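You operate a simulated robot arm through the tools that you are given. There is no shell and no other tool.

You run a simulated two-armed robot. Do the job below in one go: nothing can be reset, and whatever is moved stays where it is left.

Task
Fetch the socket key with the smallest size on its label from the fill shelf under the blue knob and set it on the low shelf of the collar table. Put the snack bag from the fill shelf under the green knob on the top of the feed bench. Open the green drawer. Any order will do.

Only the result counts: the job must be done as asked and must still hold three seconds after the hand-in. Knocking over, shifting, dropping, spilling or breaking anything else fails it.

Robot
Two 7-joint arms with two-finger parallel grippers on one trunk, on a base that drives. Base frame: it is fixed to the floor where the robot stands at the start and does not move with it; the origin is under the middle of the robot, x ahead of it, y to its left, z up. Units: mm, rad, N and s.
The left shoulder is at the start at [70, 177, 909], the right one opposite. With the tool pointing down near the work surface each hand reaches from about 300 to 740 mm from the robot's upright axis, wherever it stands, measured 20 degrees to its own side. Places, roughly: green drawer [4700, -11100, 700]; low shelf of the collar table [1100, -4000, 300]; snack bag [1750, -250, 750]; top of the feed bench [100, -1700, 800]. Payload 3.43 kg a hand.
The TCP of each hand is the grasp point between the finger pads, 30 mm short of the fingertips. In the tool frame z runs along the fingers and y along their closing line. Largest opening 94 mm; finger width 28, thickness 10; the body of the gripper, 50 by 96 mm, starts 55 mm behind the TCP.
Orientation is that of the tool frame in the base frame, as a unit quaternion [w, x, y, z]. With the fingers straight down and closing along the base's y, the tool's x points along the base's -x, its y along +y and its z along -z.

Tools
- The arms move only by the tool nudge_tool. It takes "left_motion", "right_motion" or both (then of equal length, played together; a hand with none holds still); each is a list of rows, each a list of 6 numbers: the shift along the tool's x, y, z in mm, then the turn, a rotation vector about the tool's x, y, z in rad. In form: [[dx, dy, dz, ax, ay, az], ...]. A call has 1 to 20 rows; each row shifts and turns the commanded pose from where the row before left it, along the tool's axes as they then stand. "left_jaw" and "right_jaw" are, for a hand that has rows, the finger opening in mm, from 0 to 94, set as the call begins (left out, the last holds). Rows are played at 5 a second. More than 50 mm and 0.15 rad between two rows, or a gripper value outside its range, and nothing of the call is played. A pose out of reach is approached as far as the arm can. The call stops where the force on the tool passes 40 N (or 10 N more than at its start, if that is more) or the arm is blocked; 0.2 s more then pass. The fingers move at their own pace (about 153 mm/s each) and stop on an object; they squeeze with about 24 N. The grip force told is the motor's: it shows also when the fingers shut on nothing. Time passes only in rows, and 0.2 s behind the last, so rows that do not move let the fingers close. It gives the time, the measured TCP pose, the force on the tool (base axes), the opening and the grip force at its end, in the units of the frame above (readings bear some noise), with the torque about the TCP (base axes, N m) and any sound that the robot's microphone picked up.
- Cameras (640 x 400 px; columns grow to the right, rows downward): "scene" is now at [102.8, -56.4, 1203.9]; the picture's right is [-0.71, -0.70, 0.00], its down [-0.55, 0.56, -0.62] and it looks along [0.43, -0.44, -0.79] (base axes); focal length 214 px, centre (320, 200). "left" rides on the left gripper at [76, -14, -103] in its tool frame; the picture's right is [0.18, 0.98, 0.00], its down [-0.75, 0.14, -0.64] and it looks along [-0.63, 0.12, 0.77] (tool axes); focal length 243 px, centre (320, 200). "right" rides on the right gripper at [76, 14, -103] in its tool frame; the picture's right is [-0.18, 0.98, 0.00], its down [-0.75, -0.14, -0.64] and it looks along [-0.63, -0.12, 0.77] (tool axes); focal length 243 px, centre (320, 200). There is no depth. A picture from a camera that has moved, and an enlarged one, comes with that camera's place and axes in the base frame and with its lens.
- grab_frame(camera): a new picture of that camera. It takes no simulated time.
- slide_trunk(by): slides the trunk up (or, below 0, down) by that many mm; the arms and the scene camera ride with it, the base frame stays. It gives what a move gives, with no picture.
- roll_base(legs): drives the robot by 1 to 6 legs, each [ahead, turn to the left] in mm and rad, along the robot's own axes; the way and the turn of a leg run together, so that a leg with both is an arc; at most 1500 mm and 3.142 rad a leg. The arms and the cameras ride along, it lands a little off, and it stops where it bumps. It gives what a move gives.
- turn_head(pan, tilt): turns the head with the scene camera to pan (to the left, within 1.501 rad either way) and tilt (down, from -0.506 to 1.204), counted from straight ahead of the robot. It gives what a move gives.
- close_up(camera, box): a new picture of the part [left, top, right, bottom] of that camera's present view, enlarged. It takes no simulated time.
- close_job(): hands the job in; it is judged then, once.

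Nothing tells you exact positions but the pictures and the camera data. Unless the task says otherwise, let go and move clear before handing in.

The tools are called by a JSON object that holds its "method" and its "body". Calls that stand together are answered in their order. nudge_tool: Moves the arms, as the interface text tells. Its arguments: {"type":"object","properties":{"left_motion":{"type":"array","items":{"type":"array","items":{"type":"number"}}},"left_jaw":{"type":"number"},"right_motion":{"type":"array","items":{"type":"array","items":{"type":"number"}}},"right_jaw":{"type":"number"}},"required":[]} The other tools are called the same way: slide_trunk (by) slides the trunk up or down; roll_base (legs) drives the base; turn_head (pan, tilt) turns the head that bears the scene camera; grab_frame (camera) takes a picture; close_up (camera, box) takes an enlarged picture of a part of a camera's view; close_job () hands the job in.

At the start:

```text
clock: 0.0
left_position: [353.4, 60.4, 889.1]
left_tool_rot: [0.001, 0.0, 1.0, 0.0]
left_force: [-0.4, 0.9, 0.0]
left_wrist_torque: [0.0, -0.02, 0.0]
left_width: 94.3
left_finger_force: 0.0
right_position: [405.0, -275.1, 883.0]
right_tool_rot: [0.0, 0.0, 1.0, 0.001]
right_force: [-0.4, 0.0, -0.5]
right_wrist_torque: [-0.01, 0.01, 0.01]
right_width: 94.0
right_finger_force: 0.1
trunk travel left (down, up): [-489.0, 351.0]
robot x, y, heading: [0.3, 1.9, -0.004]
head pan, tilt: [-0.796, 0.908]
```

scene: 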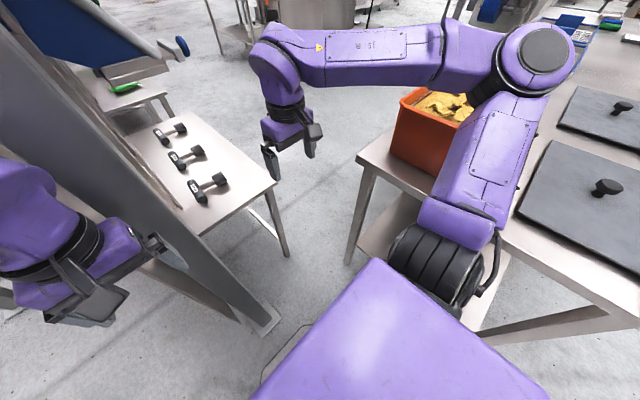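
right: 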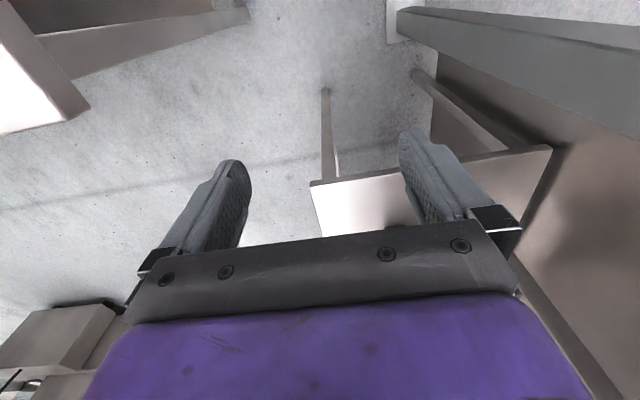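
left: 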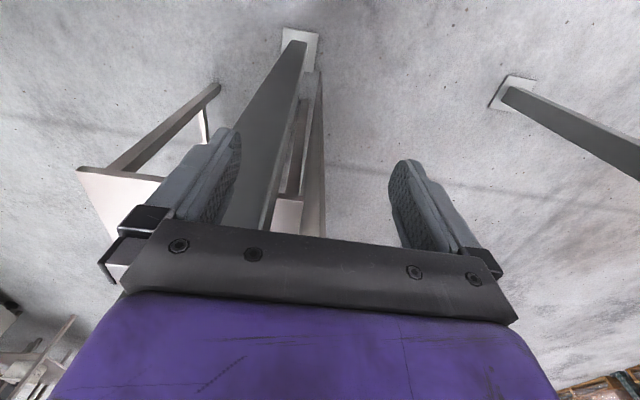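

I see a shelf with three socket-key-like objects ahead to the left of the picture and an orange bin with yellow contents on a bench to the right. I will look around with the head before moving anything.

{"method": "turn_head", "body": {"pan": 0.0, "tilt": 0.5}}

{"method": "grab_frame", "body": {"camera": "scene"}}

```text
clock: 1.1
left_position: [353.9, 60.2, 887.9]
left_tool_rot: [-0.001, 0.0, 1.0, 0.0]
left_force: [-0.2, 0.0, -0.1]
left_wrist_torque: [0.01, 0.0, 0.01]
left_width: 94.1
left_finger_force: 0.0
right_position: [403.3, -274.4, 883.8]
right_tool_rot: [0.0, 0.0, 1.0, 0.0]
right_force: [1.1, 0.6, 0.1]
right_wrist_torque: [0.0, -0.04, 0.0]
right_width: 94.1
right_finger_force: 0.0
trunk travel left (down, up): [-489.0, 351.0]
robot x, y, heading: [-0.0, 1.9, 0.001]
head pan, tilt: [0.0, 0.499]
```

```text
taken
camera scene: at [141.2, -2.8, 1238.2], right [0.0, -1.0, 0.0], down [-0.48, 0.0, -0.88], along [0.88, 0.0, -0.48], focal length 214 px, centre (320, 200)
```

scene: 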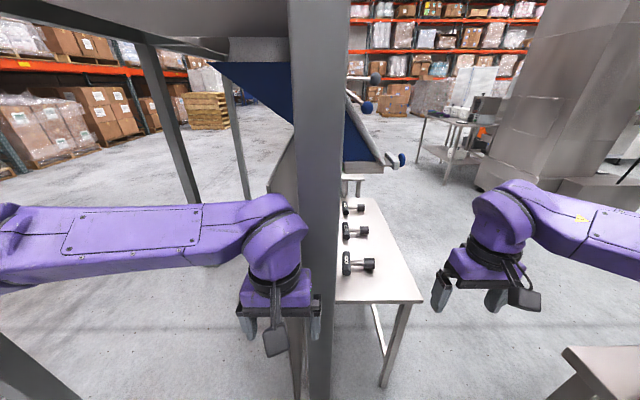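

A big hopper frame stands straight ahead with a shelf at its right holding three dark keys. I'll look left, right and level to map the rest.

{"method": "turn_head", "body": {"pan": -0.4, "tilt": 0.2}}

{"method": "grab_frame", "body": {"camera": "scene"}}

{"method": "turn_head", "body": {"pan": -1.5, "tilt": 0.3}}

{"method": "grab_frame", "body": {"camera": "scene"}}

{"method": "turn_head", "body": {"pan": 1.0, "tilt": 0.3}}

{"method": "grab_frame", "body": {"camera": "scene"}}

```text
clock: 2.0
left_position: [353.3, 59.9, 888.8]
left_tool_rot: [-0.001, 0.0, 1.0, 0.0]
left_force: [-0.5, 0.8, 0.5]
left_wrist_torque: [0.02, -0.04, -0.05]
left_width: 94.0
left_finger_force: 0.1
right_position: [403.9, -274.7, 884.0]
right_tool_rot: [0.0, -0.001, 1.0, 0.0]
right_force: [-0.4, 0.2, -0.3]
right_wrist_torque: [0.05, 0.03, -0.01]
right_width: 94.1
right_finger_force: 0.0
trunk travel left (down, up): [-489.0, 351.0]
robot x, y, heading: [-1.2, 1.2, 0.005]
head pan, tilt: [-0.4, 0.201]
```

```text
taken
camera scene: at [136.1, -38.9, 1265.8], right [-0.39, -0.92, 0.0], down [-0.18, 0.08, -0.98], along [0.9, -0.38, -0.2], focal length 214 px, centre (320, 200)
```

scene: 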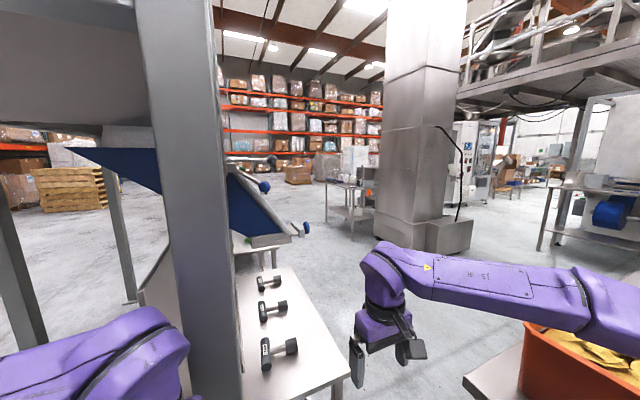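

```text
clock: 3.3
left_position: [353.7, 60.2, 889.5]
left_tool_rot: [0.0, 0.001, 1.0, 0.001]
left_force: [0.1, 0.2, -0.5]
left_wrist_torque: [0.02, 0.02, -0.03]
left_width: 94.2
left_finger_force: 0.1
right_position: [404.9, -276.2, 883.5]
right_tool_rot: [0.0, 0.0, 1.0, 0.0]
right_force: [0.0, 0.0, -0.1]
right_wrist_torque: [-0.01, 0.0, -0.02]
right_width: 93.9
right_finger_force: 0.0
trunk travel left (down, up): [-489.0, 351.0]
robot x, y, heading: [-0.1, 1.6, 0.0]
head pan, tilt: [-1.499, 0.3]
```

```text
taken
camera scene: at [57.0, -95.8, 1256.6], right [-1.0, -0.07, 0.0], down [-0.02, 0.29, -0.96], along [0.07, -0.95, -0.3], focal length 214 px, centre (320, 200)
```

scene: 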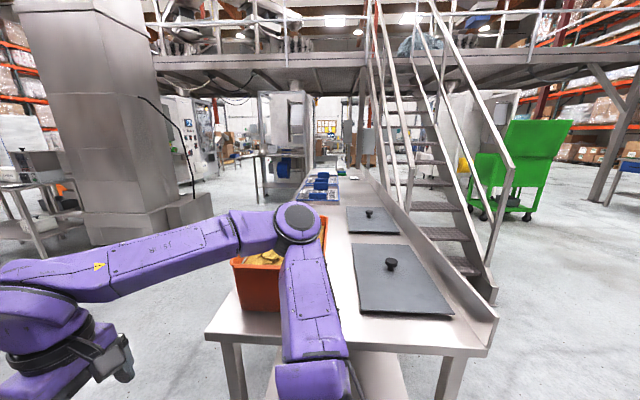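

```text
clock: 5.6
left_position: [352.5, 60.9, 888.9]
left_tool_rot: [-0.001, -0.001, 1.0, 0.0]
left_force: [-0.3, -0.3, -0.6]
left_wrist_torque: [-0.02, 0.02, -0.03]
left_width: 94.0
left_finger_force: 0.1
right_position: [404.4, -275.4, 884.6]
right_tool_rot: [0.0, 0.0, 1.0, 0.0]
right_force: [-0.9, 0.0, 0.2]
right_wrist_torque: [0.01, -0.01, -0.03]
right_width: 94.0
right_finger_force: 0.1
trunk travel left (down, up): [-489.0, 351.0]
robot x, y, heading: [-1.3, -1.2, 0.001]
head pan, tilt: [1.0, 0.3]
```

```text
taken
camera scene: at [100.7, 75.8, 1256.6], right [0.84, -0.54, 0.0], down [-0.16, -0.25, -0.96], along [0.52, 0.8, -0.3], focal length 214 px, centre (320, 200)
```

scene: 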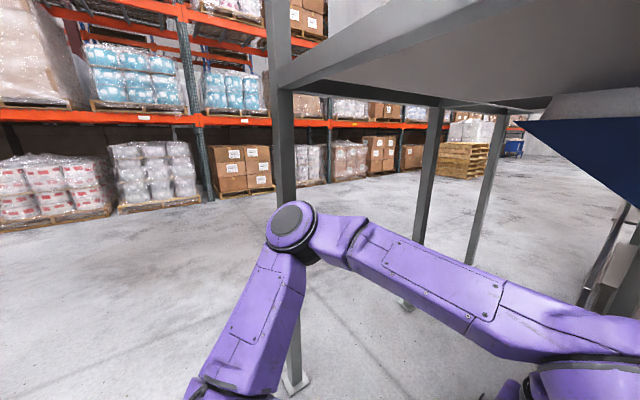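

The feed bench with the orange bin and grey lids lies to the right, and the hopper frame with its shelves is ahead. I'll zoom on the shelves and the knobs.

{"method": "turn_head", "body": {"pan": -0.25, "tilt": 0.3}}

{"method": "close_up", "body": {"camera": "scene", "box": [200, 80, 420, 220]}}

{"method": "close_up", "body": {"camera": "scene", "box": [240, 180, 400, 280]}}

{"method": "grab_frame", "body": {"camera": "scene"}}

```text
clock: 7.0
left_position: [353.3, 60.2, 889.3]
left_tool_rot: [0.0, 0.0, 1.0, 0.0]
left_force: [-0.4, 0.0, -0.7]
left_wrist_torque: [0.0, 0.06, -0.02]
left_width: 94.1
left_finger_force: 0.1
right_position: [404.3, -275.3, 884.0]
right_tool_rot: [0.0, 0.0, 1.0, 0.0]
right_force: [-0.4, -0.7, -0.8]
right_wrist_torque: [0.01, 0.0, 0.02]
right_width: 94.1
right_finger_force: 0.0
trunk travel left (down, up): [-489.0, 351.0]
robot x, y, heading: [0.5, 0.3, -0.001]
head pan, tilt: [-0.25, 0.3]
```

```text
2.86 times, centred on (310, 150) of scene
camera zoom: at [140.7, -25.7, 1256.6], right [-0.25, -0.97, 0.0], down [-0.29, 0.07, -0.96], along [0.93, -0.24, -0.3], focal length 613 px, centre (349, 343)
```

zoom: 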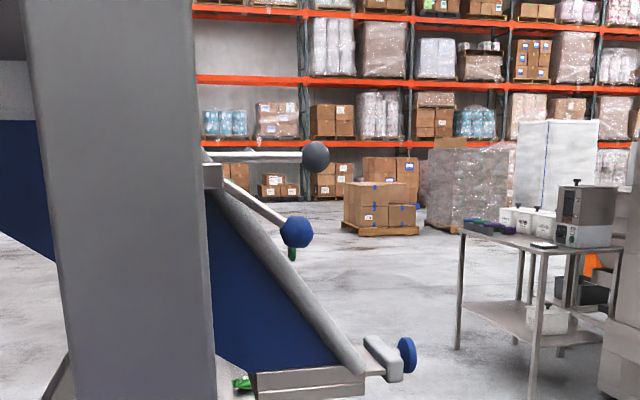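

```text
4.00 times, centred on (320, 230) of scene
camera zoom: at [140.7, -25.7, 1256.6], right [-0.25, -0.97, 0.0], down [-0.29, 0.07, -0.96], along [0.93, -0.24, -0.3], focal length 858 px, centre (320, 80)
```

zoom: 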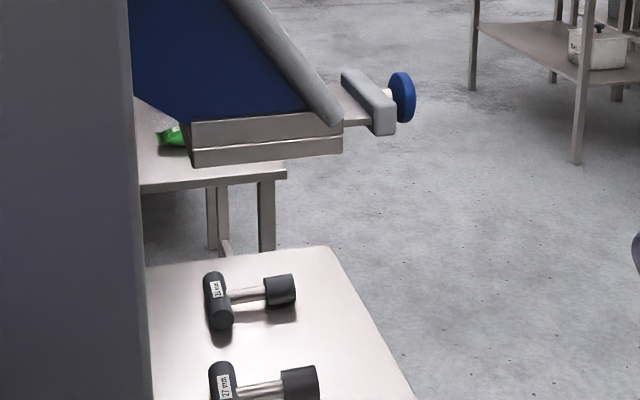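

```text
taken
camera scene: at [140.7, -25.7, 1256.6], right [-0.25, -0.97, 0.0], down [-0.29, 0.07, -0.96], along [0.93, -0.24, -0.3], focal length 214 px, centre (320, 200)
```

scene: 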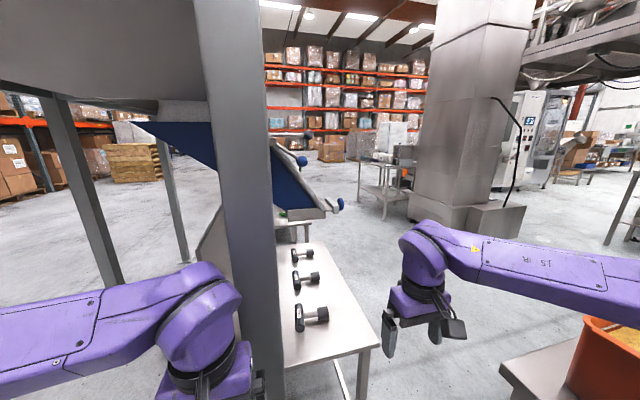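

Three keys carry labels; I'll read them with close-ups.

{"method": "close_up", "body": {"camera": "scene", "box": [280, 235, 344, 275]}}

{"method": "close_up", "body": {"camera": "scene", "box": [280, 260, 344, 300]}}

{"method": "close_up", "body": {"camera": "scene", "box": [280, 295, 344, 335]}}

{"method": "close_up", "body": {"camera": "scene", "box": [260, 120, 356, 180]}}

```text
10.00 times, centred on (312, 255) of scene
camera zoom: at [140.7, -25.7, 1256.6], right [-0.25, -0.97, 0.0], down [-0.29, 0.07, -0.96], along [0.93, -0.24, -0.3], focal length 2145 px, centre (400, -350)
```

zoom: 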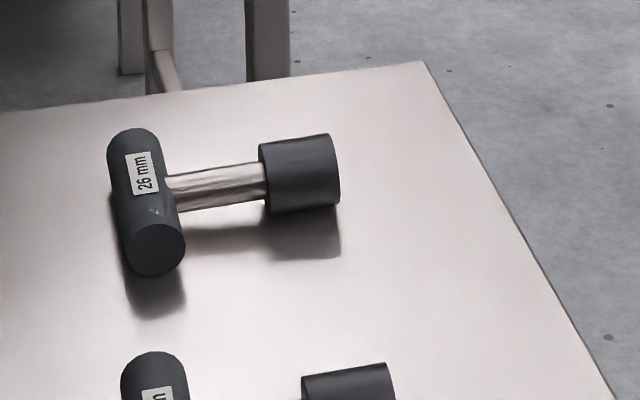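

```text
10.00 times, centred on (312, 280) of scene
camera zoom: at [140.7, -25.7, 1256.6], right [-0.25, -0.97, 0.0], down [-0.29, 0.07, -0.96], along [0.93, -0.24, -0.3], focal length 2145 px, centre (400, -600)
```

zoom: 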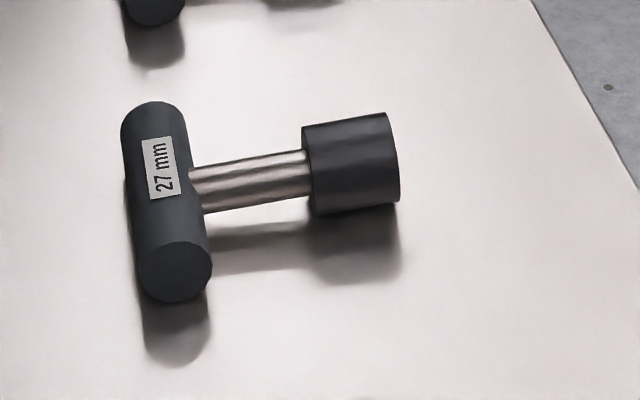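

```text
10.00 times, centred on (312, 315) of scene
camera zoom: at [140.7, -25.7, 1256.6], right [-0.25, -0.97, 0.0], down [-0.29, 0.07, -0.96], along [0.93, -0.24, -0.3], focal length 2145 px, centre (400, -950)
```

zoom: 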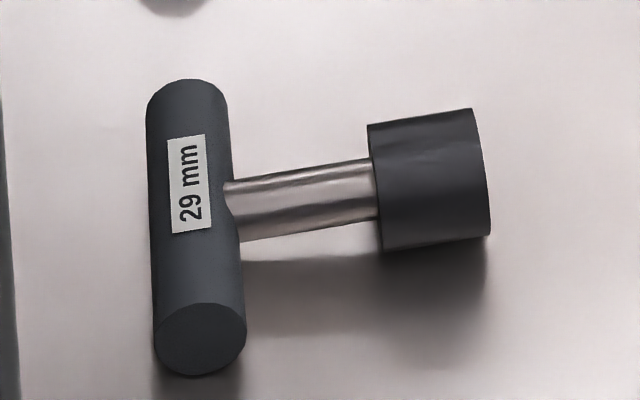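

```text
6.67 times, centred on (308, 150) of scene
camera zoom: at [140.7, -25.7, 1256.6], right [-0.25, -0.97, 0.0], down [-0.29, 0.07, -0.96], along [0.93, -0.24, -0.3], focal length 1430 px, centre (400, 533)
```

zoom: 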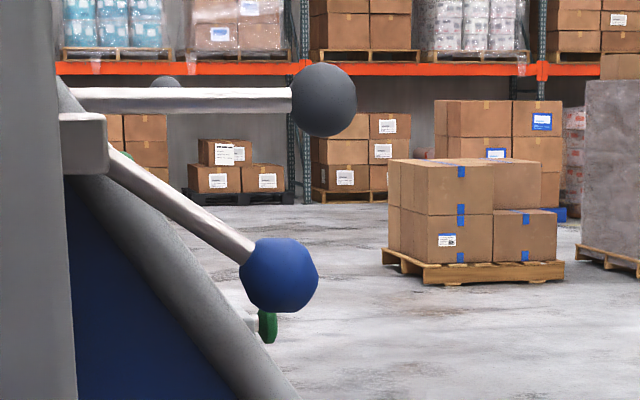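

The labels read 26, 27 and 29 mm; the 26 mm key is the farthest of the three on the near shelf, and the bag (green/clear) is on the next shelf beyond. Now I look down around the base to find its footprint and free floor.

{"method": "turn_head", "body": {"pan": 0.0, "tilt": 1.2}}

{"method": "grab_frame", "body": {"camera": "scene"}}

{"method": "turn_head", "body": {"pan": 1.3, "tilt": 0.9}}

{"method": "grab_frame", "body": {"camera": "scene"}}

{"method": "turn_head", "body": {"pan": -1.3, "tilt": 1.0}}

{"method": "grab_frame", "body": {"camera": "scene"}}

{"method": "turn_head", "body": {"pan": 0.4, "tilt": 0.2}}

{"method": "grab_frame", "body": {"camera": "scene"}}

```text
clock: 8.2
left_position: [352.1, 61.7, 889.7]
left_tool_rot: [0.0, 0.0, 1.0, 0.0]
left_force: [-0.1, -0.8, 1.6]
left_wrist_torque: [-0.01, 0.0, -0.01]
left_width: 93.9
left_finger_force: 0.1
right_position: [404.1, -274.3, 883.8]
right_tool_rot: [0.001, 0.0, 1.0, 0.0]
right_force: [0.0, -0.1, 0.2]
right_wrist_torque: [0.02, -0.02, 0.01]
right_width: 94.3
right_finger_force: 0.1
trunk travel left (down, up): [-489.0, 351.0]
robot x, y, heading: [1.0, -1.0, -0.002]
head pan, tilt: [0.0, 1.201]
```

```text
taken
camera scene: at [106.2, -2.7, 1184.6], right [0.0, -1.0, 0.0], down [-0.93, 0.0, -0.36], along [0.36, 0.0, -0.93], focal length 214 px, centre (320, 200)
```

scene: 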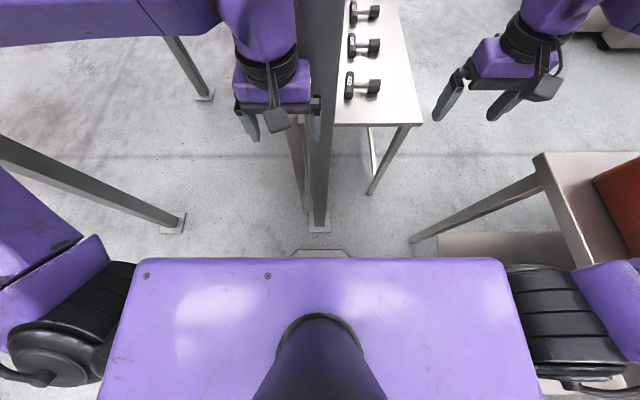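

```text
clock: 9.7
left_position: [352.7, 60.4, 888.9]
left_tool_rot: [-0.001, 0.001, 1.0, 0.0]
left_force: [0.3, 0.4, -0.2]
left_wrist_torque: [0.03, -0.01, 0.0]
left_width: 94.1
left_finger_force: 0.1
right_position: [404.4, -276.1, 885.0]
right_tool_rot: [-0.001, 0.0, 1.0, 0.0]
right_force: [-0.3, 0.6, 0.1]
right_wrist_torque: [-0.02, 0.0, 0.01]
right_width: 93.8
right_finger_force: 0.1
trunk travel left (down, up): [-489.0, 351.0]
robot x, y, heading: [1.1, -0.5, -0.003]
head pan, tilt: [1.3, 0.901]
```

```text
taken
camera scene: at [70.5, 70.0, 1204.4], right [0.96, -0.27, 0.0], down [-0.21, -0.76, -0.62], along [0.17, 0.6, -0.78], focal length 214 px, centre (320, 200)
```

scene: 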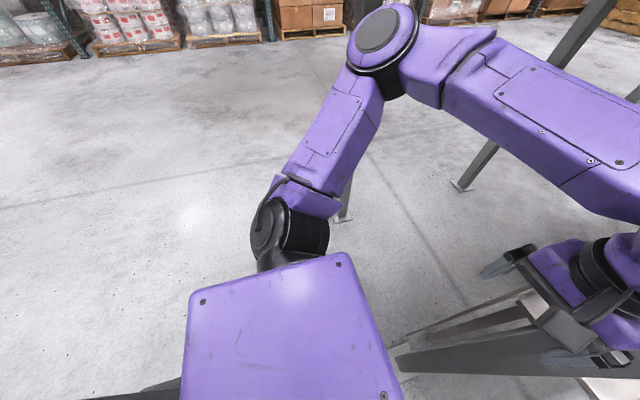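

```text
clock: 12.0
left_position: [353.2, 61.4, 889.3]
left_tool_rot: [0.0, 0.0, 1.0, 0.0]
left_force: [0.1, 0.9, 0.1]
left_wrist_torque: [-0.02, -0.06, 0.02]
left_width: 94.0
left_finger_force: 0.0
right_position: [404.8, -273.7, 883.4]
right_tool_rot: [0.001, 0.0, 1.0, 0.0]
right_force: [-0.1, 0.0, -0.2]
right_wrist_torque: [-0.03, -0.01, 0.0]
right_width: 94.3
right_finger_force: 0.0
trunk travel left (down, up): [-489.0, 351.0]
robot x, y, heading: [-0.4, -0.7, -0.001]
head pan, tilt: [-1.3, 1.0]
```

```text
taken
camera scene: at [68.9, -69.8, 1197.1], right [-0.96, -0.27, 0.0], down [-0.23, 0.81, -0.54], along [0.14, -0.52, -0.84], focal length 214 px, centre (320, 200)
```

scene: 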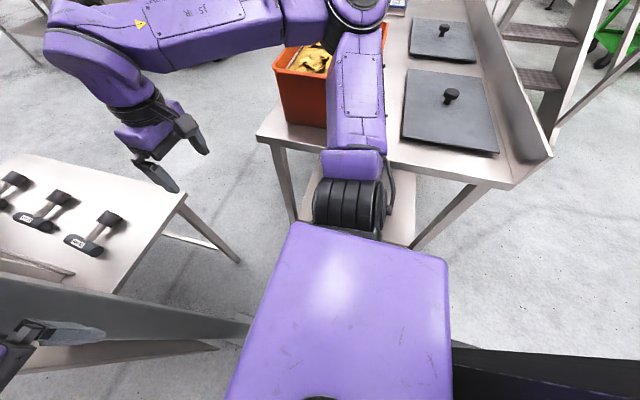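

```text
clock: 13.8
left_position: [353.7, 61.1, 889.0]
left_tool_rot: [0.0, 0.0, 1.0, -0.001]
left_force: [0.0, 0.3, -0.9]
left_wrist_torque: [0.0, -0.02, -0.03]
left_width: 94.1
left_finger_force: 0.0
right_position: [404.1, -274.4, 883.2]
right_tool_rot: [0.0, 0.0, 1.0, 0.0]
right_force: [0.0, 0.4, 0.0]
right_wrist_torque: [0.01, 0.01, 0.03]
right_width: 94.0
right_finger_force: 0.1
trunk travel left (down, up): [-489.0, 351.0]
robot x, y, heading: [-1.7, 0.6, 0.007]
head pan, tilt: [0.4, 0.201]
```

```text
taken
camera scene: at [136.1, 33.5, 1265.9], right [0.39, -0.92, 0.0], down [-0.18, -0.08, -0.98], along [0.9, 0.38, -0.2], focal length 214 px, centre (320, 200)
```

scene: 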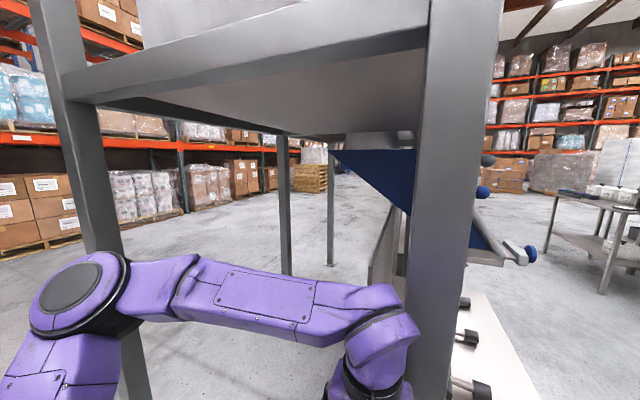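

A frame post stands right in front of the robot at about x 400, y 0, the bench corner is near [368, -485] and the shelf corner near [564, -323], so the robot has to leave by the rear or left. I'll check the back-left and back-right.

{"method": "turn_head", "body": {"pan": 1.5, "tilt": 0.5}}

{"method": "grab_frame", "body": {"camera": "scene"}}

{"method": "turn_head", "body": {"pan": -1.5, "tilt": 0.6}}

{"method": "grab_frame", "body": {"camera": "scene"}}

{"method": "turn_head", "body": {"pan": 0.3, "tilt": 1.2}}

{"method": "grab_frame", "body": {"camera": "scene"}}

```text
clock: 15.1
left_position: [353.6, 61.4, 889.0]
left_tool_rot: [0.0, 0.001, 1.0, 0.0]
left_force: [0.2, -0.4, 0.3]
left_wrist_torque: [0.03, -0.01, 0.0]
left_width: 93.8
left_finger_force: 0.1
right_position: [404.3, -273.5, 884.3]
right_tool_rot: [-0.001, -0.001, 1.0, 0.0]
right_force: [0.5, 0.8, -0.1]
right_wrist_torque: [0.0, 0.02, 0.03]
right_width: 93.8
right_finger_force: 0.0
trunk travel left (down, up): [-489.0, 351.0]
robot x, y, heading: [-1.6, 3.1, 0.0]
head pan, tilt: [1.499, 0.499]
```

```text
taken
camera scene: at [56.8, 88.0, 1238.3], right [1.0, -0.07, 0.0], down [-0.03, -0.48, -0.88], along [0.06, 0.88, -0.48], focal length 214 px, centre (320, 200)
```

scene: 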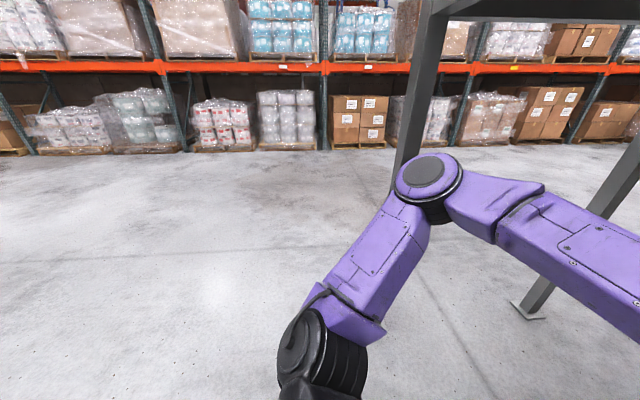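

```text
clock: 17.7
left_position: [353.9, 62.2, 889.8]
left_tool_rot: [-0.001, 0.0, 1.0, 0.0]
left_force: [-0.1, -0.3, -0.7]
left_wrist_torque: [-0.02, -0.03, -0.01]
left_width: 94.0
left_finger_force: 0.0
right_position: [404.5, -275.2, 885.3]
right_tool_rot: [-0.001, 0.0, 1.0, 0.0]
right_force: [-0.5, 0.3, -0.1]
right_wrist_torque: [0.02, -0.01, -0.02]
right_width: 93.9
right_finger_force: 0.0
trunk travel left (down, up): [-489.0, 351.0]
robot x, y, heading: [0.9, -2.7, 0.0]
head pan, tilt: [-1.499, 0.6]
```

```text
taken
camera scene: at [56.6, -90.9, 1229.1], right [-1.0, -0.07, 0.0], down [-0.04, 0.56, -0.83], along [0.06, -0.82, -0.56], focal length 214 px, centre (320, 200)
```

scene: 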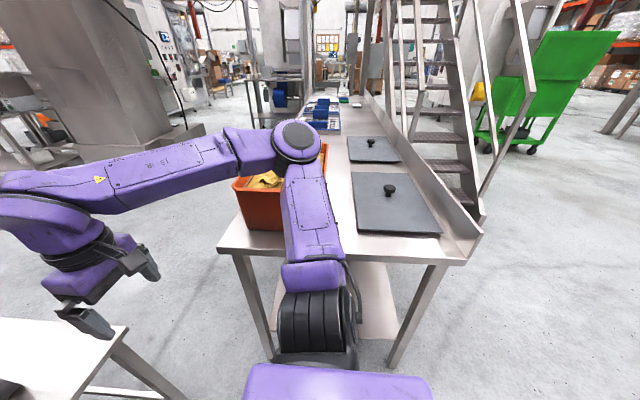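

```text
clock: 19.5
left_position: [353.7, 60.7, 888.9]
left_tool_rot: [0.0, 0.002, 1.0, 0.0]
left_force: [-0.6, 0.3, 0.0]
left_wrist_torque: [0.03, 0.0, -0.01]
left_width: 93.9
left_finger_force: 0.1
right_position: [403.6, -275.4, 883.4]
right_tool_rot: [0.0, 0.0, 1.0, 0.0]
right_force: [1.1, 0.2, 0.0]
right_wrist_torque: [0.01, -0.03, 0.03]
right_width: 93.8
right_finger_force: 0.1
trunk travel left (down, up): [-489.0, 351.0]
robot x, y, heading: [1.5, -2.8, -0.001]
head pan, tilt: [0.3, 1.201]
```

```text
taken
camera scene: at [103.7, 13.8, 1184.5], right [0.3, -0.96, 0.0], down [-0.89, -0.28, -0.36], along [0.35, 0.11, -0.93], focal length 214 px, centre (320, 200)
```

scene: 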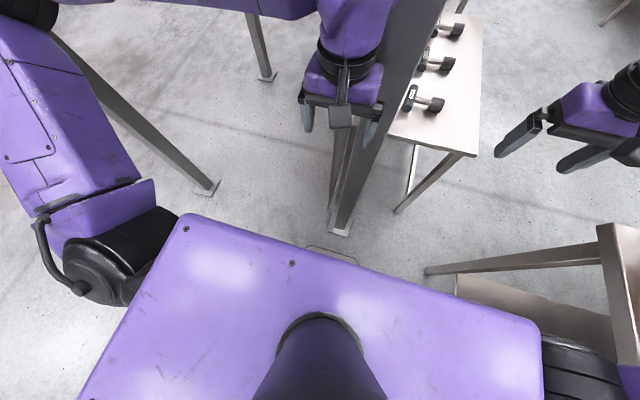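

The floor behind looks free on both sides, so I'll back off a little from the post, then turn slightly to view straight behind.

{"method": "roll_base", "body": {"legs": [[-150, 0]]}}

{"method": "roll_base", "body": {"legs": [[0, -0.35]]}}

{"method": "turn_head", "body": {"pan": -1.5, "tilt": 0.4}}

{"method": "grab_frame", "body": {"camera": "scene"}}

```text
clock: 20.9
left_position: [206.5, 61.1, 889.3]
left_tool_rot: [0.001, 0.0, 1.0, 0.001]
left_force: [-0.5, 0.6, 0.6]
left_wrist_torque: [0.0, -0.04, -0.03]
left_width: 93.9
left_finger_force: 0.1
right_position: [256.9, -274.8, 884.5]
right_tool_rot: [0.001, 0.0, 1.0, 0.0]
right_force: [-0.4, 0.5, -0.8]
right_wrist_torque: [0.01, -0.03, 0.03]
right_width: 94.1
right_finger_force: 0.0
trunk travel left (down, up): [-489.0, 351.0]
robot x, y, heading: [-150.6, 1.5, 0.0]
head pan, tilt: [0.3, 1.201]
```

```text
clock: 22.3
left_position: [206.0, -64.5, 889.3]
left_tool_rot: [0.0, 0.175, 0.984, 0.0]
left_force: [-0.2, -0.6, 0.6]
left_wrist_torque: [0.04, -0.01, -0.01]
left_width: 93.9
left_finger_force: 0.1
right_position: [138.4, -397.2, 885.1]
right_tool_rot: [0.0, 0.175, 0.985, 0.001]
right_force: [-0.7, 0.0, -0.3]
right_wrist_torque: [0.03, 0.0, 0.04]
right_width: 94.1
right_finger_force: 0.0
trunk travel left (down, up): [-489.0, 351.0]
robot x, y, heading: [-144.8, 0.6, -0.35]
head pan, tilt: [0.3, 1.201]
```

```text
clock: 24.1
left_position: [206.4, -64.3, 888.8]
left_tool_rot: [0.0, 0.176, 0.984, 0.0]
left_force: [0.6, 0.1, 0.6]
left_wrist_torque: [-0.01, 0.02, 0.01]
left_width: 93.8
left_finger_force: 0.2
right_position: [137.0, -397.2, 883.5]
right_tool_rot: [0.0, 0.175, 0.985, 0.0]
right_force: [-0.7, 0.3, -0.5]
right_wrist_torque: [0.02, -0.01, 0.01]
right_width: 94.0
right_finger_force: 0.2
trunk travel left (down, up): [-489.0, 351.0]
robot x, y, heading: [-144.9, 1.5, -0.351]
head pan, tilt: [-1.499, 0.4]
```

```text
taken
camera scene: at [-124.9, -109.0, 1247.3], right [-0.96, 0.28, 0.0], down [0.11, 0.37, -0.92], along [-0.25, -0.89, -0.39], focal length 214 px, centre (320, 200)
```

scene: 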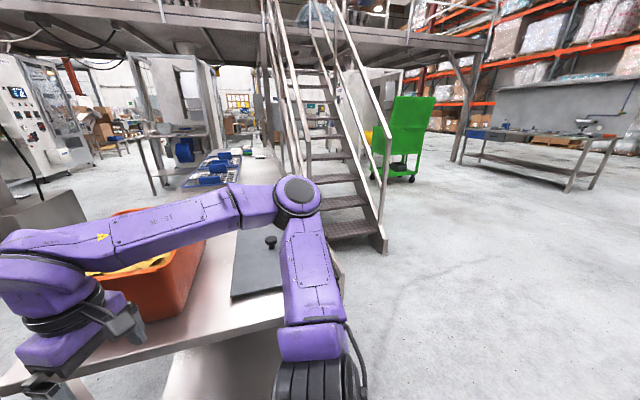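

It's clear behind except a far-off table and the stairs, so I'll back up further, turn left and drive around the left side of the frame.

{"method": "roll_base", "body": {"legs": [[-380, 0], [0, 1.92]]}}

{"method": "turn_head", "body": {"pan": -0.5, "tilt": 0.3}}

{"method": "grab_frame", "body": {"camera": "scene"}}

{"method": "turn_head", "body": {"pan": -1.5, "tilt": 0.3}}

{"method": "grab_frame", "body": {"camera": "scene"}}

```text
clock: 31.1
left_position: [-565.4, 486.6, 888.7]
left_tool_rot: [0.0, -0.704, 0.711, 0.0]
left_force: [0.3, -0.4, -0.1]
left_wrist_torque: [-0.02, 0.01, 0.02]
left_width: 94.0
left_finger_force: 0.0
right_position: [-227.7, 532.4, 883.9]
right_tool_rot: [0.0, -0.703, 0.711, 0.0]
right_force: [-0.2, 0.7, -0.2]
right_wrist_torque: [0.02, 0.01, 0.04]
right_width: 93.9
right_finger_force: 0.0
trunk travel left (down, up): [-489.0, 351.0]
robot x, y, heading: [-509.4, 132.2, 1.558]
head pan, tilt: [-1.499, 0.4]
```

```text
clock: 32.4
left_position: [-563.3, 485.0, 888.5]
left_tool_rot: [-0.001, -0.703, 0.712, 0.0]
left_force: [0.4, -0.2, -0.6]
left_wrist_torque: [-0.01, -0.02, -0.04]
left_width: 94.1
left_finger_force: 0.0
right_position: [-228.4, 533.6, 883.9]
right_tool_rot: [-0.001, -0.703, 0.711, 0.002]
right_force: [-0.5, 0.3, -1.6]
right_wrist_torque: [0.01, -0.02, -0.02]
right_width: 94.0
right_finger_force: 0.0
trunk travel left (down, up): [-489.0, 351.0]
robot x, y, heading: [-508.8, 132.9, 1.562]
head pan, tilt: [-0.499, 0.3]
```

```text
taken
camera scene: at [-461.1, 260.9, 1256.6], right [0.87, -0.49, 0.0], down [-0.14, -0.26, -0.96], along [0.47, 0.83, -0.3], focal length 214 px, centre (320, 200)
```

scene: 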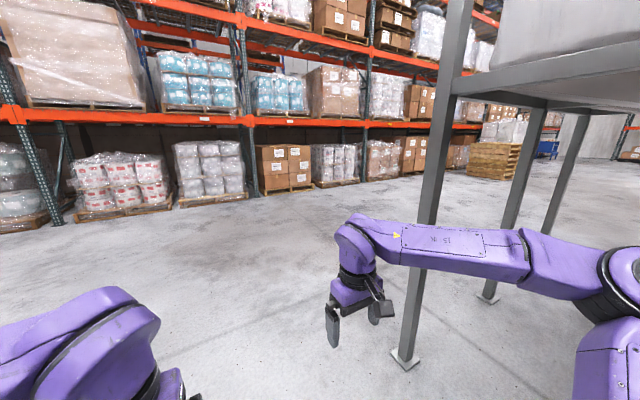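

```text
clock: 33.7
left_position: [-564.8, 485.3, 888.1]
left_tool_rot: [0.0, -0.703, 0.711, 0.0]
left_force: [-0.2, -0.2, 0.6]
left_wrist_torque: [-0.03, -0.01, 0.0]
left_width: 94.1
left_finger_force: 0.1
right_position: [-228.6, 533.3, 883.3]
right_tool_rot: [0.0, -0.703, 0.711, 0.0]
right_force: [0.1, 0.3, 0.6]
right_wrist_torque: [0.03, 0.0, 0.02]
right_width: 94.0
right_finger_force: 0.1
trunk travel left (down, up): [-489.0, 351.0]
robot x, y, heading: [-507.3, 132.7, 1.563]
head pan, tilt: [-1.499, 0.3]
```

```text
taken
camera scene: at [-413.6, 185.2, 1256.6], right [0.06, -1.0, 0.0], down [-0.3, -0.02, -0.96], along [0.95, 0.06, -0.3], focal length 214 px, centre (320, 200)
```

scene: 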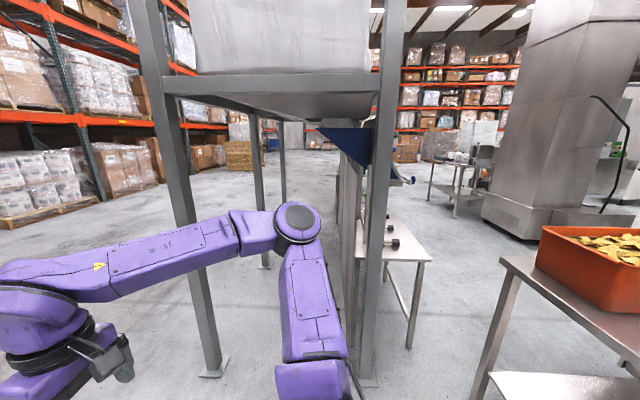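

The floor to the left of the frame is open up to the pallets. I drive to y about 1600 and turn to face along +x.

{"method": "roll_base", "body": {"legs": [[1450, 0], [0, -1.563]]}}

{"method": "turn_head", "body": {"pan": -0.3, "tilt": 0.3}}

{"method": "grab_frame", "body": {"camera": "scene"}}

```text
clock: 44.6
left_position: [-144.7, 1625.3, 888.4]
left_tool_rot: [0.0, 0.001, 1.0, 0.0]
left_force: [-0.4, 0.4, -0.8]
left_wrist_torque: [0.02, -0.02, 0.04]
left_width: 93.8
left_finger_force: 0.1
right_position: [-94.4, 1288.9, 884.8]
right_tool_rot: [0.0, 0.001, 1.0, 0.001]
right_force: [-0.6, -0.6, -0.2]
right_wrist_torque: [-0.01, -0.03, -0.03]
right_width: 94.1
right_finger_force: 0.0
trunk travel left (down, up): [-489.0, 351.0]
robot x, y, heading: [-496.1, 1564.5, -0.005]
head pan, tilt: [-1.499, 0.3]
```

```text
clock: 46.0
left_position: [-145.2, 1623.3, 889.9]
left_tool_rot: [0.0, 0.001, 1.0, 0.0]
left_force: [0.2, -0.2, 0.0]
left_wrist_torque: [-0.01, 0.02, 0.01]
left_width: 94.1
left_finger_force: 0.0
right_position: [-91.9, 1289.3, 884.1]
right_tool_rot: [0.0, 0.001, 1.0, 0.001]
right_force: [-0.3, 0.2, 0.2]
right_wrist_torque: [-0.02, -0.02, -0.04]
right_width: 94.2
right_finger_force: 0.0
trunk travel left (down, up): [-489.0, 351.0]
robot x, y, heading: [-495.3, 1566.1, -0.01]
head pan, tilt: [-0.3, 0.3]
```

```text
taken
camera scene: at [-358.7, 1533.3, 1256.6], right [-0.3, -0.95, 0.0], down [-0.28, 0.09, -0.96], along [0.91, -0.28, -0.3], focal length 214 px, centre (320, 200)
```

scene: 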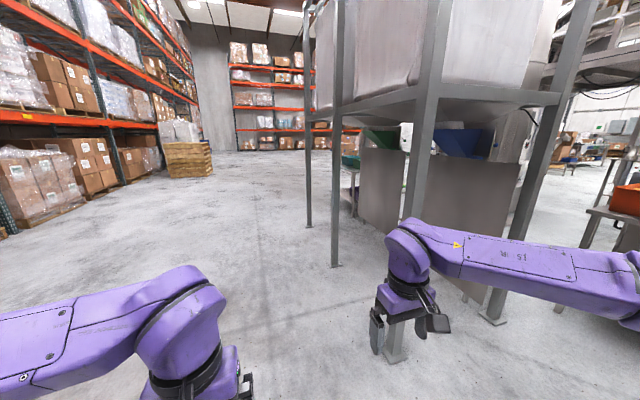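

The way ahead along y≈1570 is clear; the frame's last posts are at x≈2400. I drive on to x≈3200.

{"method": "roll_base", "body": {"legs": [[1500, 0], [1500, 0], [700, 0]]}}

{"method": "turn_head", "body": {"pan": -1.2, "tilt": 0.3}}

{"method": "grab_frame", "body": {"camera": "scene"}}

```text
clock: 63.9
left_position: [3549.4, 1718.2, 888.8]
left_tool_rot: [0.0, -0.012, 1.0, 0.0]
left_force: [0.8, -0.5, 0.7]
left_wrist_torque: [0.03, 0.05, 0.0]
left_width: 93.9
left_finger_force: 0.0
right_position: [3608.1, 1384.0, 884.0]
right_tool_rot: [-0.001, -0.012, 1.0, 0.001]
right_force: [1.1, -0.2, -0.5]
right_wrist_torque: [-0.03, 0.05, -0.03]
right_width: 93.6
right_finger_force: 0.0
trunk travel left (down, up): [-489.0, 351.0]
robot x, y, heading: [3204.1, 1645.4, 0.023]
head pan, tilt: [-0.3, 0.3]
```

```text
clock: 65.1
left_position: [3548.0, 1718.0, 887.3]
left_tool_rot: [0.0, -0.012, 1.0, 0.0]
left_force: [-0.9, -0.1, -0.1]
left_wrist_torque: [0.01, 0.03, 0.05]
left_width: 94.0
left_finger_force: 0.1
right_position: [3607.7, 1384.6, 884.5]
right_tool_rot: [0.0, -0.012, 1.0, 0.001]
right_force: [-0.7, -0.4, 0.0]
right_wrist_torque: [0.0, 0.01, 0.0]
right_width: 94.0
right_finger_force: 0.0
trunk travel left (down, up): [-489.0, 351.0]
robot x, y, heading: [3194.0, 1648.8, 0.024]
head pan, tilt: [-1.201, 0.3]
```

```text
taken
camera scene: at [3283.6, 1561.3, 1256.6], right [-0.92, -0.39, 0.0], down [-0.11, 0.27, -0.96], along [0.37, -0.88, -0.3], focal length 214 px, centre (320, 200)
```

scene: 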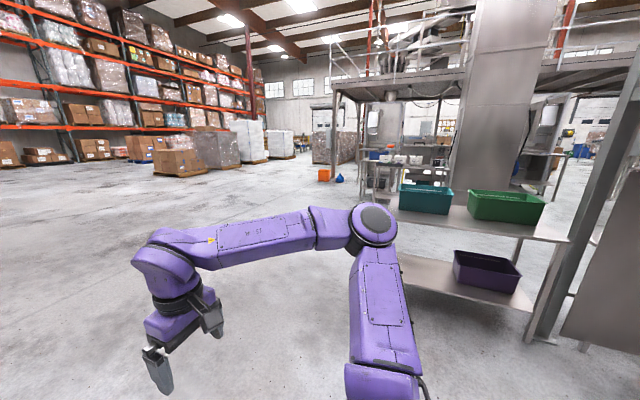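

A table with bins stands at the end of the frame (roughly x 2600–3400), so I go further to x≈4150 before turning right.

{"method": "roll_base", "body": {"legs": [[950, 0], [0, -1.595]]}}

{"method": "turn_head", "body": {"pan": 0.0, "tilt": 0.3}}

{"method": "grab_frame", "body": {"camera": "scene"}}

{"method": "turn_head", "body": {"pan": -0.8, "tilt": 0.3}}

{"method": "grab_frame", "body": {"camera": "scene"}}

```text
clock: 73.8
left_position: [4218.8, 1326.2, 889.2]
left_tool_rot: [0.001, 0.689, 0.725, -0.001]
left_force: [0.3, 0.4, -0.4]
left_wrist_torque: [-0.01, 0.02, -0.04]
left_width: 93.7
left_finger_force: 0.0
right_position: [3885.5, 1257.9, 883.8]
right_tool_rot: [0.0, 0.689, 0.725, 0.001]
right_force: [-0.2, -0.1, -0.7]
right_wrist_torque: [-0.01, -0.01, 0.01]
right_width: 94.2
right_finger_force: 0.1
trunk travel left (down, up): [-489.0, 351.0]
robot x, y, heading: [4140.0, 1679.9, -1.52]
head pan, tilt: [-1.201, 0.3]
```

```text
clock: 75.2
left_position: [4218.6, 1326.2, 889.3]
left_tool_rot: [0.0, 0.689, 0.725, -0.001]
left_force: [-0.2, 0.5, 0.0]
left_wrist_torque: [0.04, -0.02, 0.02]
left_width: 93.9
left_finger_force: 0.1
right_position: [3884.9, 1258.5, 884.8]
right_tool_rot: [0.001, 0.689, 0.725, 0.001]
right_force: [0.2, -0.1, -0.4]
right_wrist_torque: [-0.02, -0.02, -0.02]
right_width: 94.1
right_finger_force: 0.0
trunk travel left (down, up): [-489.0, 351.0]
robot x, y, heading: [4138.5, 1680.8, -1.521]
head pan, tilt: [0.0, 0.3]
```

```text
taken
camera scene: at [4146.6, 1530.2, 1256.6], right [-1.0, -0.05, 0.0], down [-0.01, 0.3, -0.96], along [0.05, -0.95, -0.3], focal length 214 px, centre (320, 200)
```

scene: 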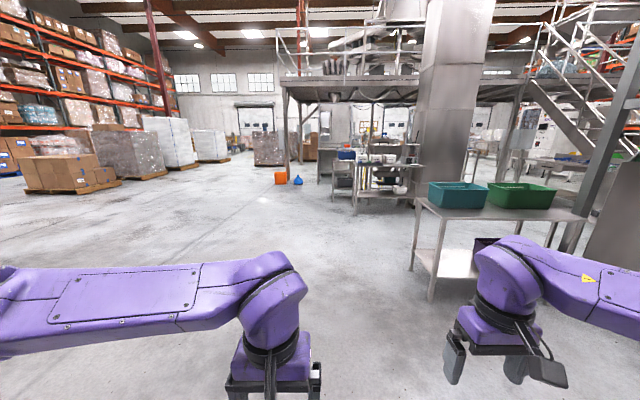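

```text
clock: 76.3
left_position: [4218.3, 1327.0, 889.1]
left_tool_rot: [0.0, 0.689, 0.725, -0.001]
left_force: [0.3, -0.1, -0.4]
left_wrist_torque: [0.02, 0.01, 0.0]
left_width: 93.9
left_finger_force: 0.0
right_position: [3885.8, 1258.1, 885.1]
right_tool_rot: [0.0, 0.689, 0.725, 0.001]
right_force: [-0.6, -0.1, -0.1]
right_wrist_torque: [0.0, -0.01, 0.01]
right_width: 94.0
right_finger_force: 0.1
trunk travel left (down, up): [-489.0, 351.0]
robot x, y, heading: [4137.5, 1676.5, -1.52]
head pan, tilt: [-0.799, 0.3]
```

```text
taken
camera scene: at [4078.5, 1555.0, 1256.6], right [-0.73, 0.68, 0.0], down [0.2, 0.22, -0.96], along [-0.65, -0.7, -0.3], focal length 214 px, centre (320, 200)
```

scene: 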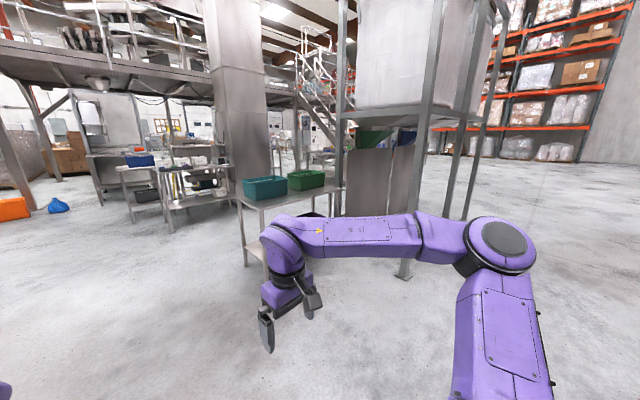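

The corridor between the bin table and the column (y from about -400 to -2000) is free. I drive down to y≈-950 and then turn to face -x.

{"method": "roll_base", "body": {"legs": [[1500, 0], [1150, 0], [0, -1.62]]}}

{"method": "turn_head", "body": {"pan": 0.0, "tilt": 0.3}}

{"method": "grab_frame", "body": {"camera": "scene"}}

{"method": "turn_head", "body": {"pan": 0.9, "tilt": 0.3}}

{"method": "grab_frame", "body": {"camera": "scene"}}

```text
clock: 93.1
left_position: [3940.9, -1027.1, 888.3]
left_tool_rot: [0.0, 1.0, 0.004, 0.0]
left_force: [0.5, -0.4, -0.6]
left_wrist_torque: [0.03, -0.02, 0.02]
left_width: 93.8
left_finger_force: 0.1
right_position: [3886.8, -691.3, 884.1]
right_tool_rot: [0.001, 1.0, 0.005, 0.0]
right_force: [-0.6, -0.6, 0.2]
right_wrist_torque: [0.01, 0.0, 0.0]
right_width: 94.1
right_finger_force: 0.0
trunk travel left (down, up): [-489.0, 351.0]
robot x, y, heading: [4297.0, -961.1, -3.13]
head pan, tilt: [-0.799, 0.3]
```

```text
clock: 94.3
left_position: [3939.6, -1026.2, 889.9]
left_tool_rot: [0.0, 1.0, 0.003, 0.0]
left_force: [0.3, 0.4, -0.5]
left_wrist_torque: [0.01, -0.04, -0.01]
left_width: 94.1
left_finger_force: 0.0
right_position: [3886.7, -690.9, 883.5]
right_tool_rot: [0.0, 1.0, 0.004, 0.0]
right_force: [0.0, -0.2, -0.3]
right_wrist_torque: [0.02, 0.02, -0.03]
right_width: 93.9
right_finger_force: 0.1
trunk travel left (down, up): [-489.0, 351.0]
robot x, y, heading: [4289.8, -964.8, -3.133]
head pan, tilt: [0.0, 0.3]
```

```text
taken
camera scene: at [4149.5, -966.1, 1256.6], right [-0.01, 1.0, 0.0], down [0.3, 0.0, -0.96], along [-0.96, -0.01, -0.3], focal length 214 px, centre (320, 200)
```

scene: 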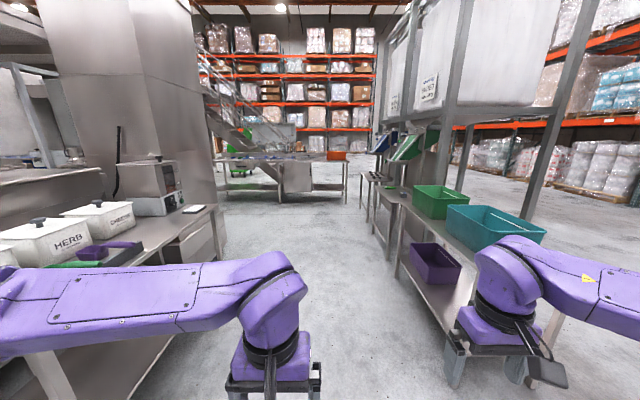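

```text
clock: 95.5
left_position: [3940.3, -1025.8, 888.5]
left_tool_rot: [0.0, 1.0, 0.004, -0.001]
left_force: [-0.6, -0.1, 0.0]
left_wrist_torque: [0.0, 0.01, -0.01]
left_width: 94.0
left_finger_force: 0.1
right_position: [3885.7, -690.7, 884.0]
right_tool_rot: [0.0, 1.0, 0.005, 0.0]
right_force: [-0.5, 0.2, 0.2]
right_wrist_torque: [0.0, -0.01, 0.0]
right_width: 94.1
right_finger_force: 0.0
trunk travel left (down, up): [-489.0, 351.0]
robot x, y, heading: [4291.8, -962.4, -3.132]
head pan, tilt: [0.901, 0.3]
```

```text
taken
camera scene: at [4185.4, -1039.0, 1256.6], right [-0.79, 0.62, 0.0], down [0.18, 0.23, -0.96], along [-0.59, -0.75, -0.3], focal length 214 px, centre (320, 200)
```

scene: 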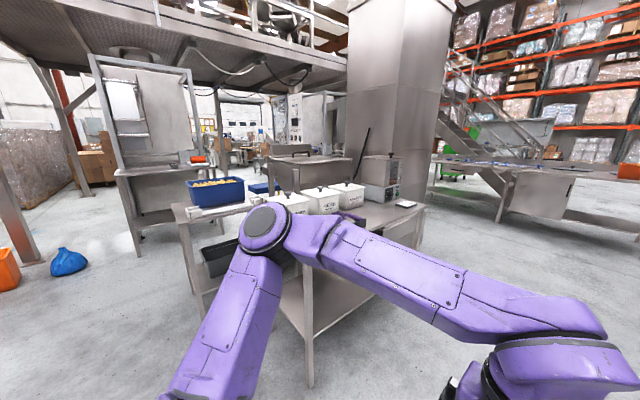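

The corridor toward -x lies between the white-box table on the left (edge y≈-1450) and the bin table on the right. I raise the trunk for elbow clearance and creep along y≈-920.

{"method": "slide_trunk", "body": {"by": 150}}

{"method": "roll_base", "body": {"legs": [[0, -0.045], [1400, 0]]}}

{"method": "turn_head", "body": {"pan": -0.5, "tilt": 0.4}}

{"method": "grab_frame", "body": {"camera": "scene"}}

```text
clock: 97.2
left_position: [3940.7, -1027.2, 1038.9]
left_tool_rot: [0.0, 1.0, 0.003, 0.0]
left_force: [0.2, 0.1, -0.1]
left_wrist_torque: [-0.05, -0.01, 0.0]
left_width: 94.0
left_finger_force: 0.1
right_position: [3887.0, -690.2, 1034.1]
right_tool_rot: [0.0, 1.0, 0.004, 0.001]
right_force: [-0.3, -0.1, -0.1]
right_wrist_torque: [0.02, 0.0, 0.01]
right_width: 94.0
right_finger_force: 0.1
trunk travel left (down, up): [-639.0, 201.0]
robot x, y, heading: [4292.7, -963.2, -3.129]
head pan, tilt: [0.901, 0.3]
```

```text
clock: 104.6
left_position: [2531.1, -956.7, 1038.7]
left_tool_rot: [0.0, 1.0, -0.02, 0.001]
left_force: [0.1, 0.1, 0.3]
left_wrist_torque: [0.0, 0.03, 0.0]
left_width: 93.9
left_finger_force: 0.1
right_position: [2494.4, -617.5, 1034.0]
right_tool_rot: [0.0, 1.0, -0.019, 0.0]
right_force: [0.5, -0.2, 0.2]
right_wrist_torque: [0.01, -0.01, 0.0]
right_width: 94.1
right_finger_force: 0.1
trunk travel left (down, up): [-639.0, 201.0]
robot x, y, heading: [2885.4, -909.8, 3.11]
head pan, tilt: [0.901, 0.3]
```

```text
clock: 106.2
left_position: [2530.6, -956.4, 1038.2]
left_tool_rot: [0.0, 1.0, -0.02, 0.0]
left_force: [-0.2, -0.5, -0.1]
left_wrist_torque: [-0.01, -0.01, -0.03]
left_width: 94.0
left_finger_force: 0.0
right_position: [2493.0, -618.8, 1033.9]
right_tool_rot: [0.0, 1.0, -0.019, 0.0]
right_force: [0.0, -1.2, 0.4]
right_wrist_torque: [0.0, 0.02, 0.01]
right_width: 94.0
right_finger_force: 0.0
trunk travel left (down, up): [-639.0, 201.0]
robot x, y, heading: [2883.2, -908.9, 3.105]
head pan, tilt: [-0.499, 0.4]
```

```text
taken
camera scene: at [2756.9, -862.1, 1397.4], right [0.51, 0.86, 0.0], down [0.33, -0.2, -0.92], along [-0.79, 0.47, -0.39], focal length 214 px, centre (320, 200)
```

scene: 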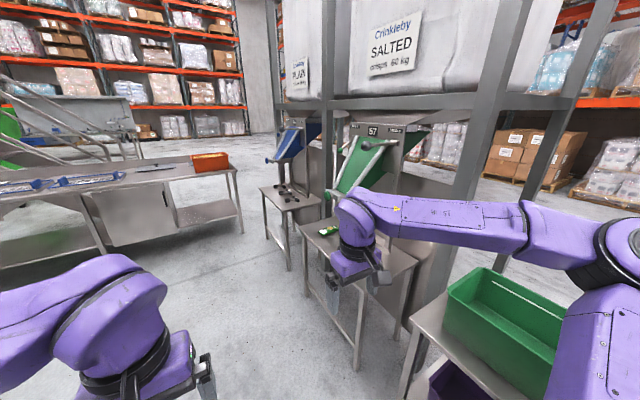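

Now I can see both stations: the blue chute with the key shelf and the green chute with the bag shelf. I zoom in on them.

{"method": "close_up", "body": {"camera": "scene", "box": [240, 110, 432, 230]}}

{"method": "close_up", "body": {"camera": "scene", "box": [290, 190, 450, 290]}}

{"method": "grab_frame", "body": {"camera": "right"}}

```text
3.33 times, centred on (336, 170) of scene
camera zoom: at [2756.9, -862.1, 1397.4], right [0.51, 0.86, 0.0], down [0.33, -0.2, -0.92], along [-0.79, 0.47, -0.39], focal length 715 px, centre (267, 300)
```

zoom: 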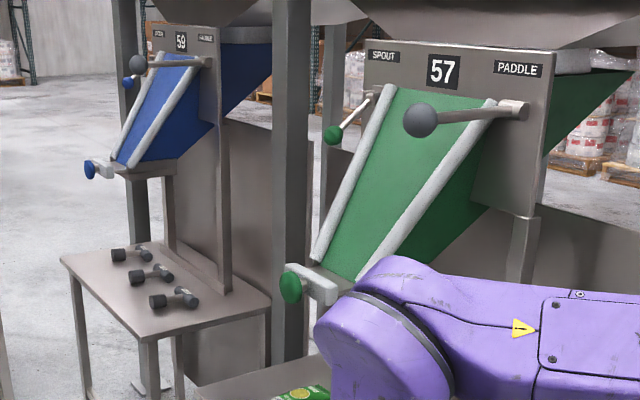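

```text
4.00 times, centred on (370, 240) of scene
camera zoom: at [2756.9, -862.1, 1397.4], right [0.51, 0.86, 0.0], down [0.33, -0.2, -0.92], along [-0.79, 0.47, -0.39], focal length 858 px, centre (120, 40)
```

zoom: 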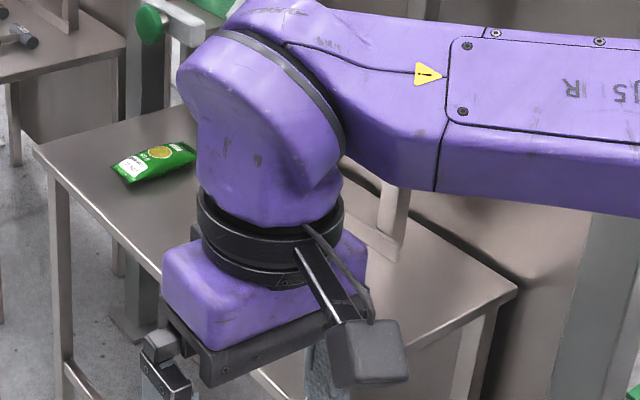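

```text
taken
camera right: at [2568.3, -635.5, 1136.2], right [-0.22, -0.97, 0.0], down [-0.75, 0.17, 0.64], along [-0.63, 0.14, -0.77], focal length 243 px, centre (320, 200)
```

right: 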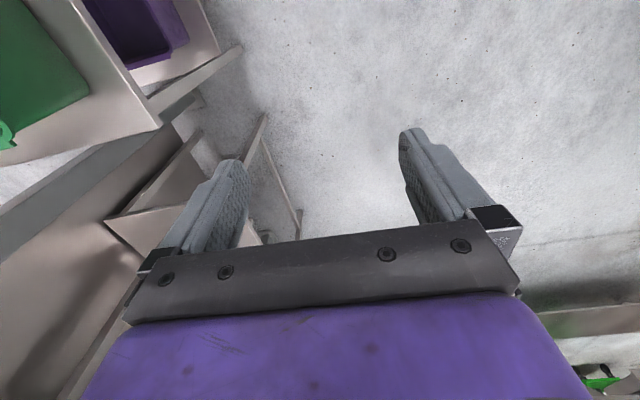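

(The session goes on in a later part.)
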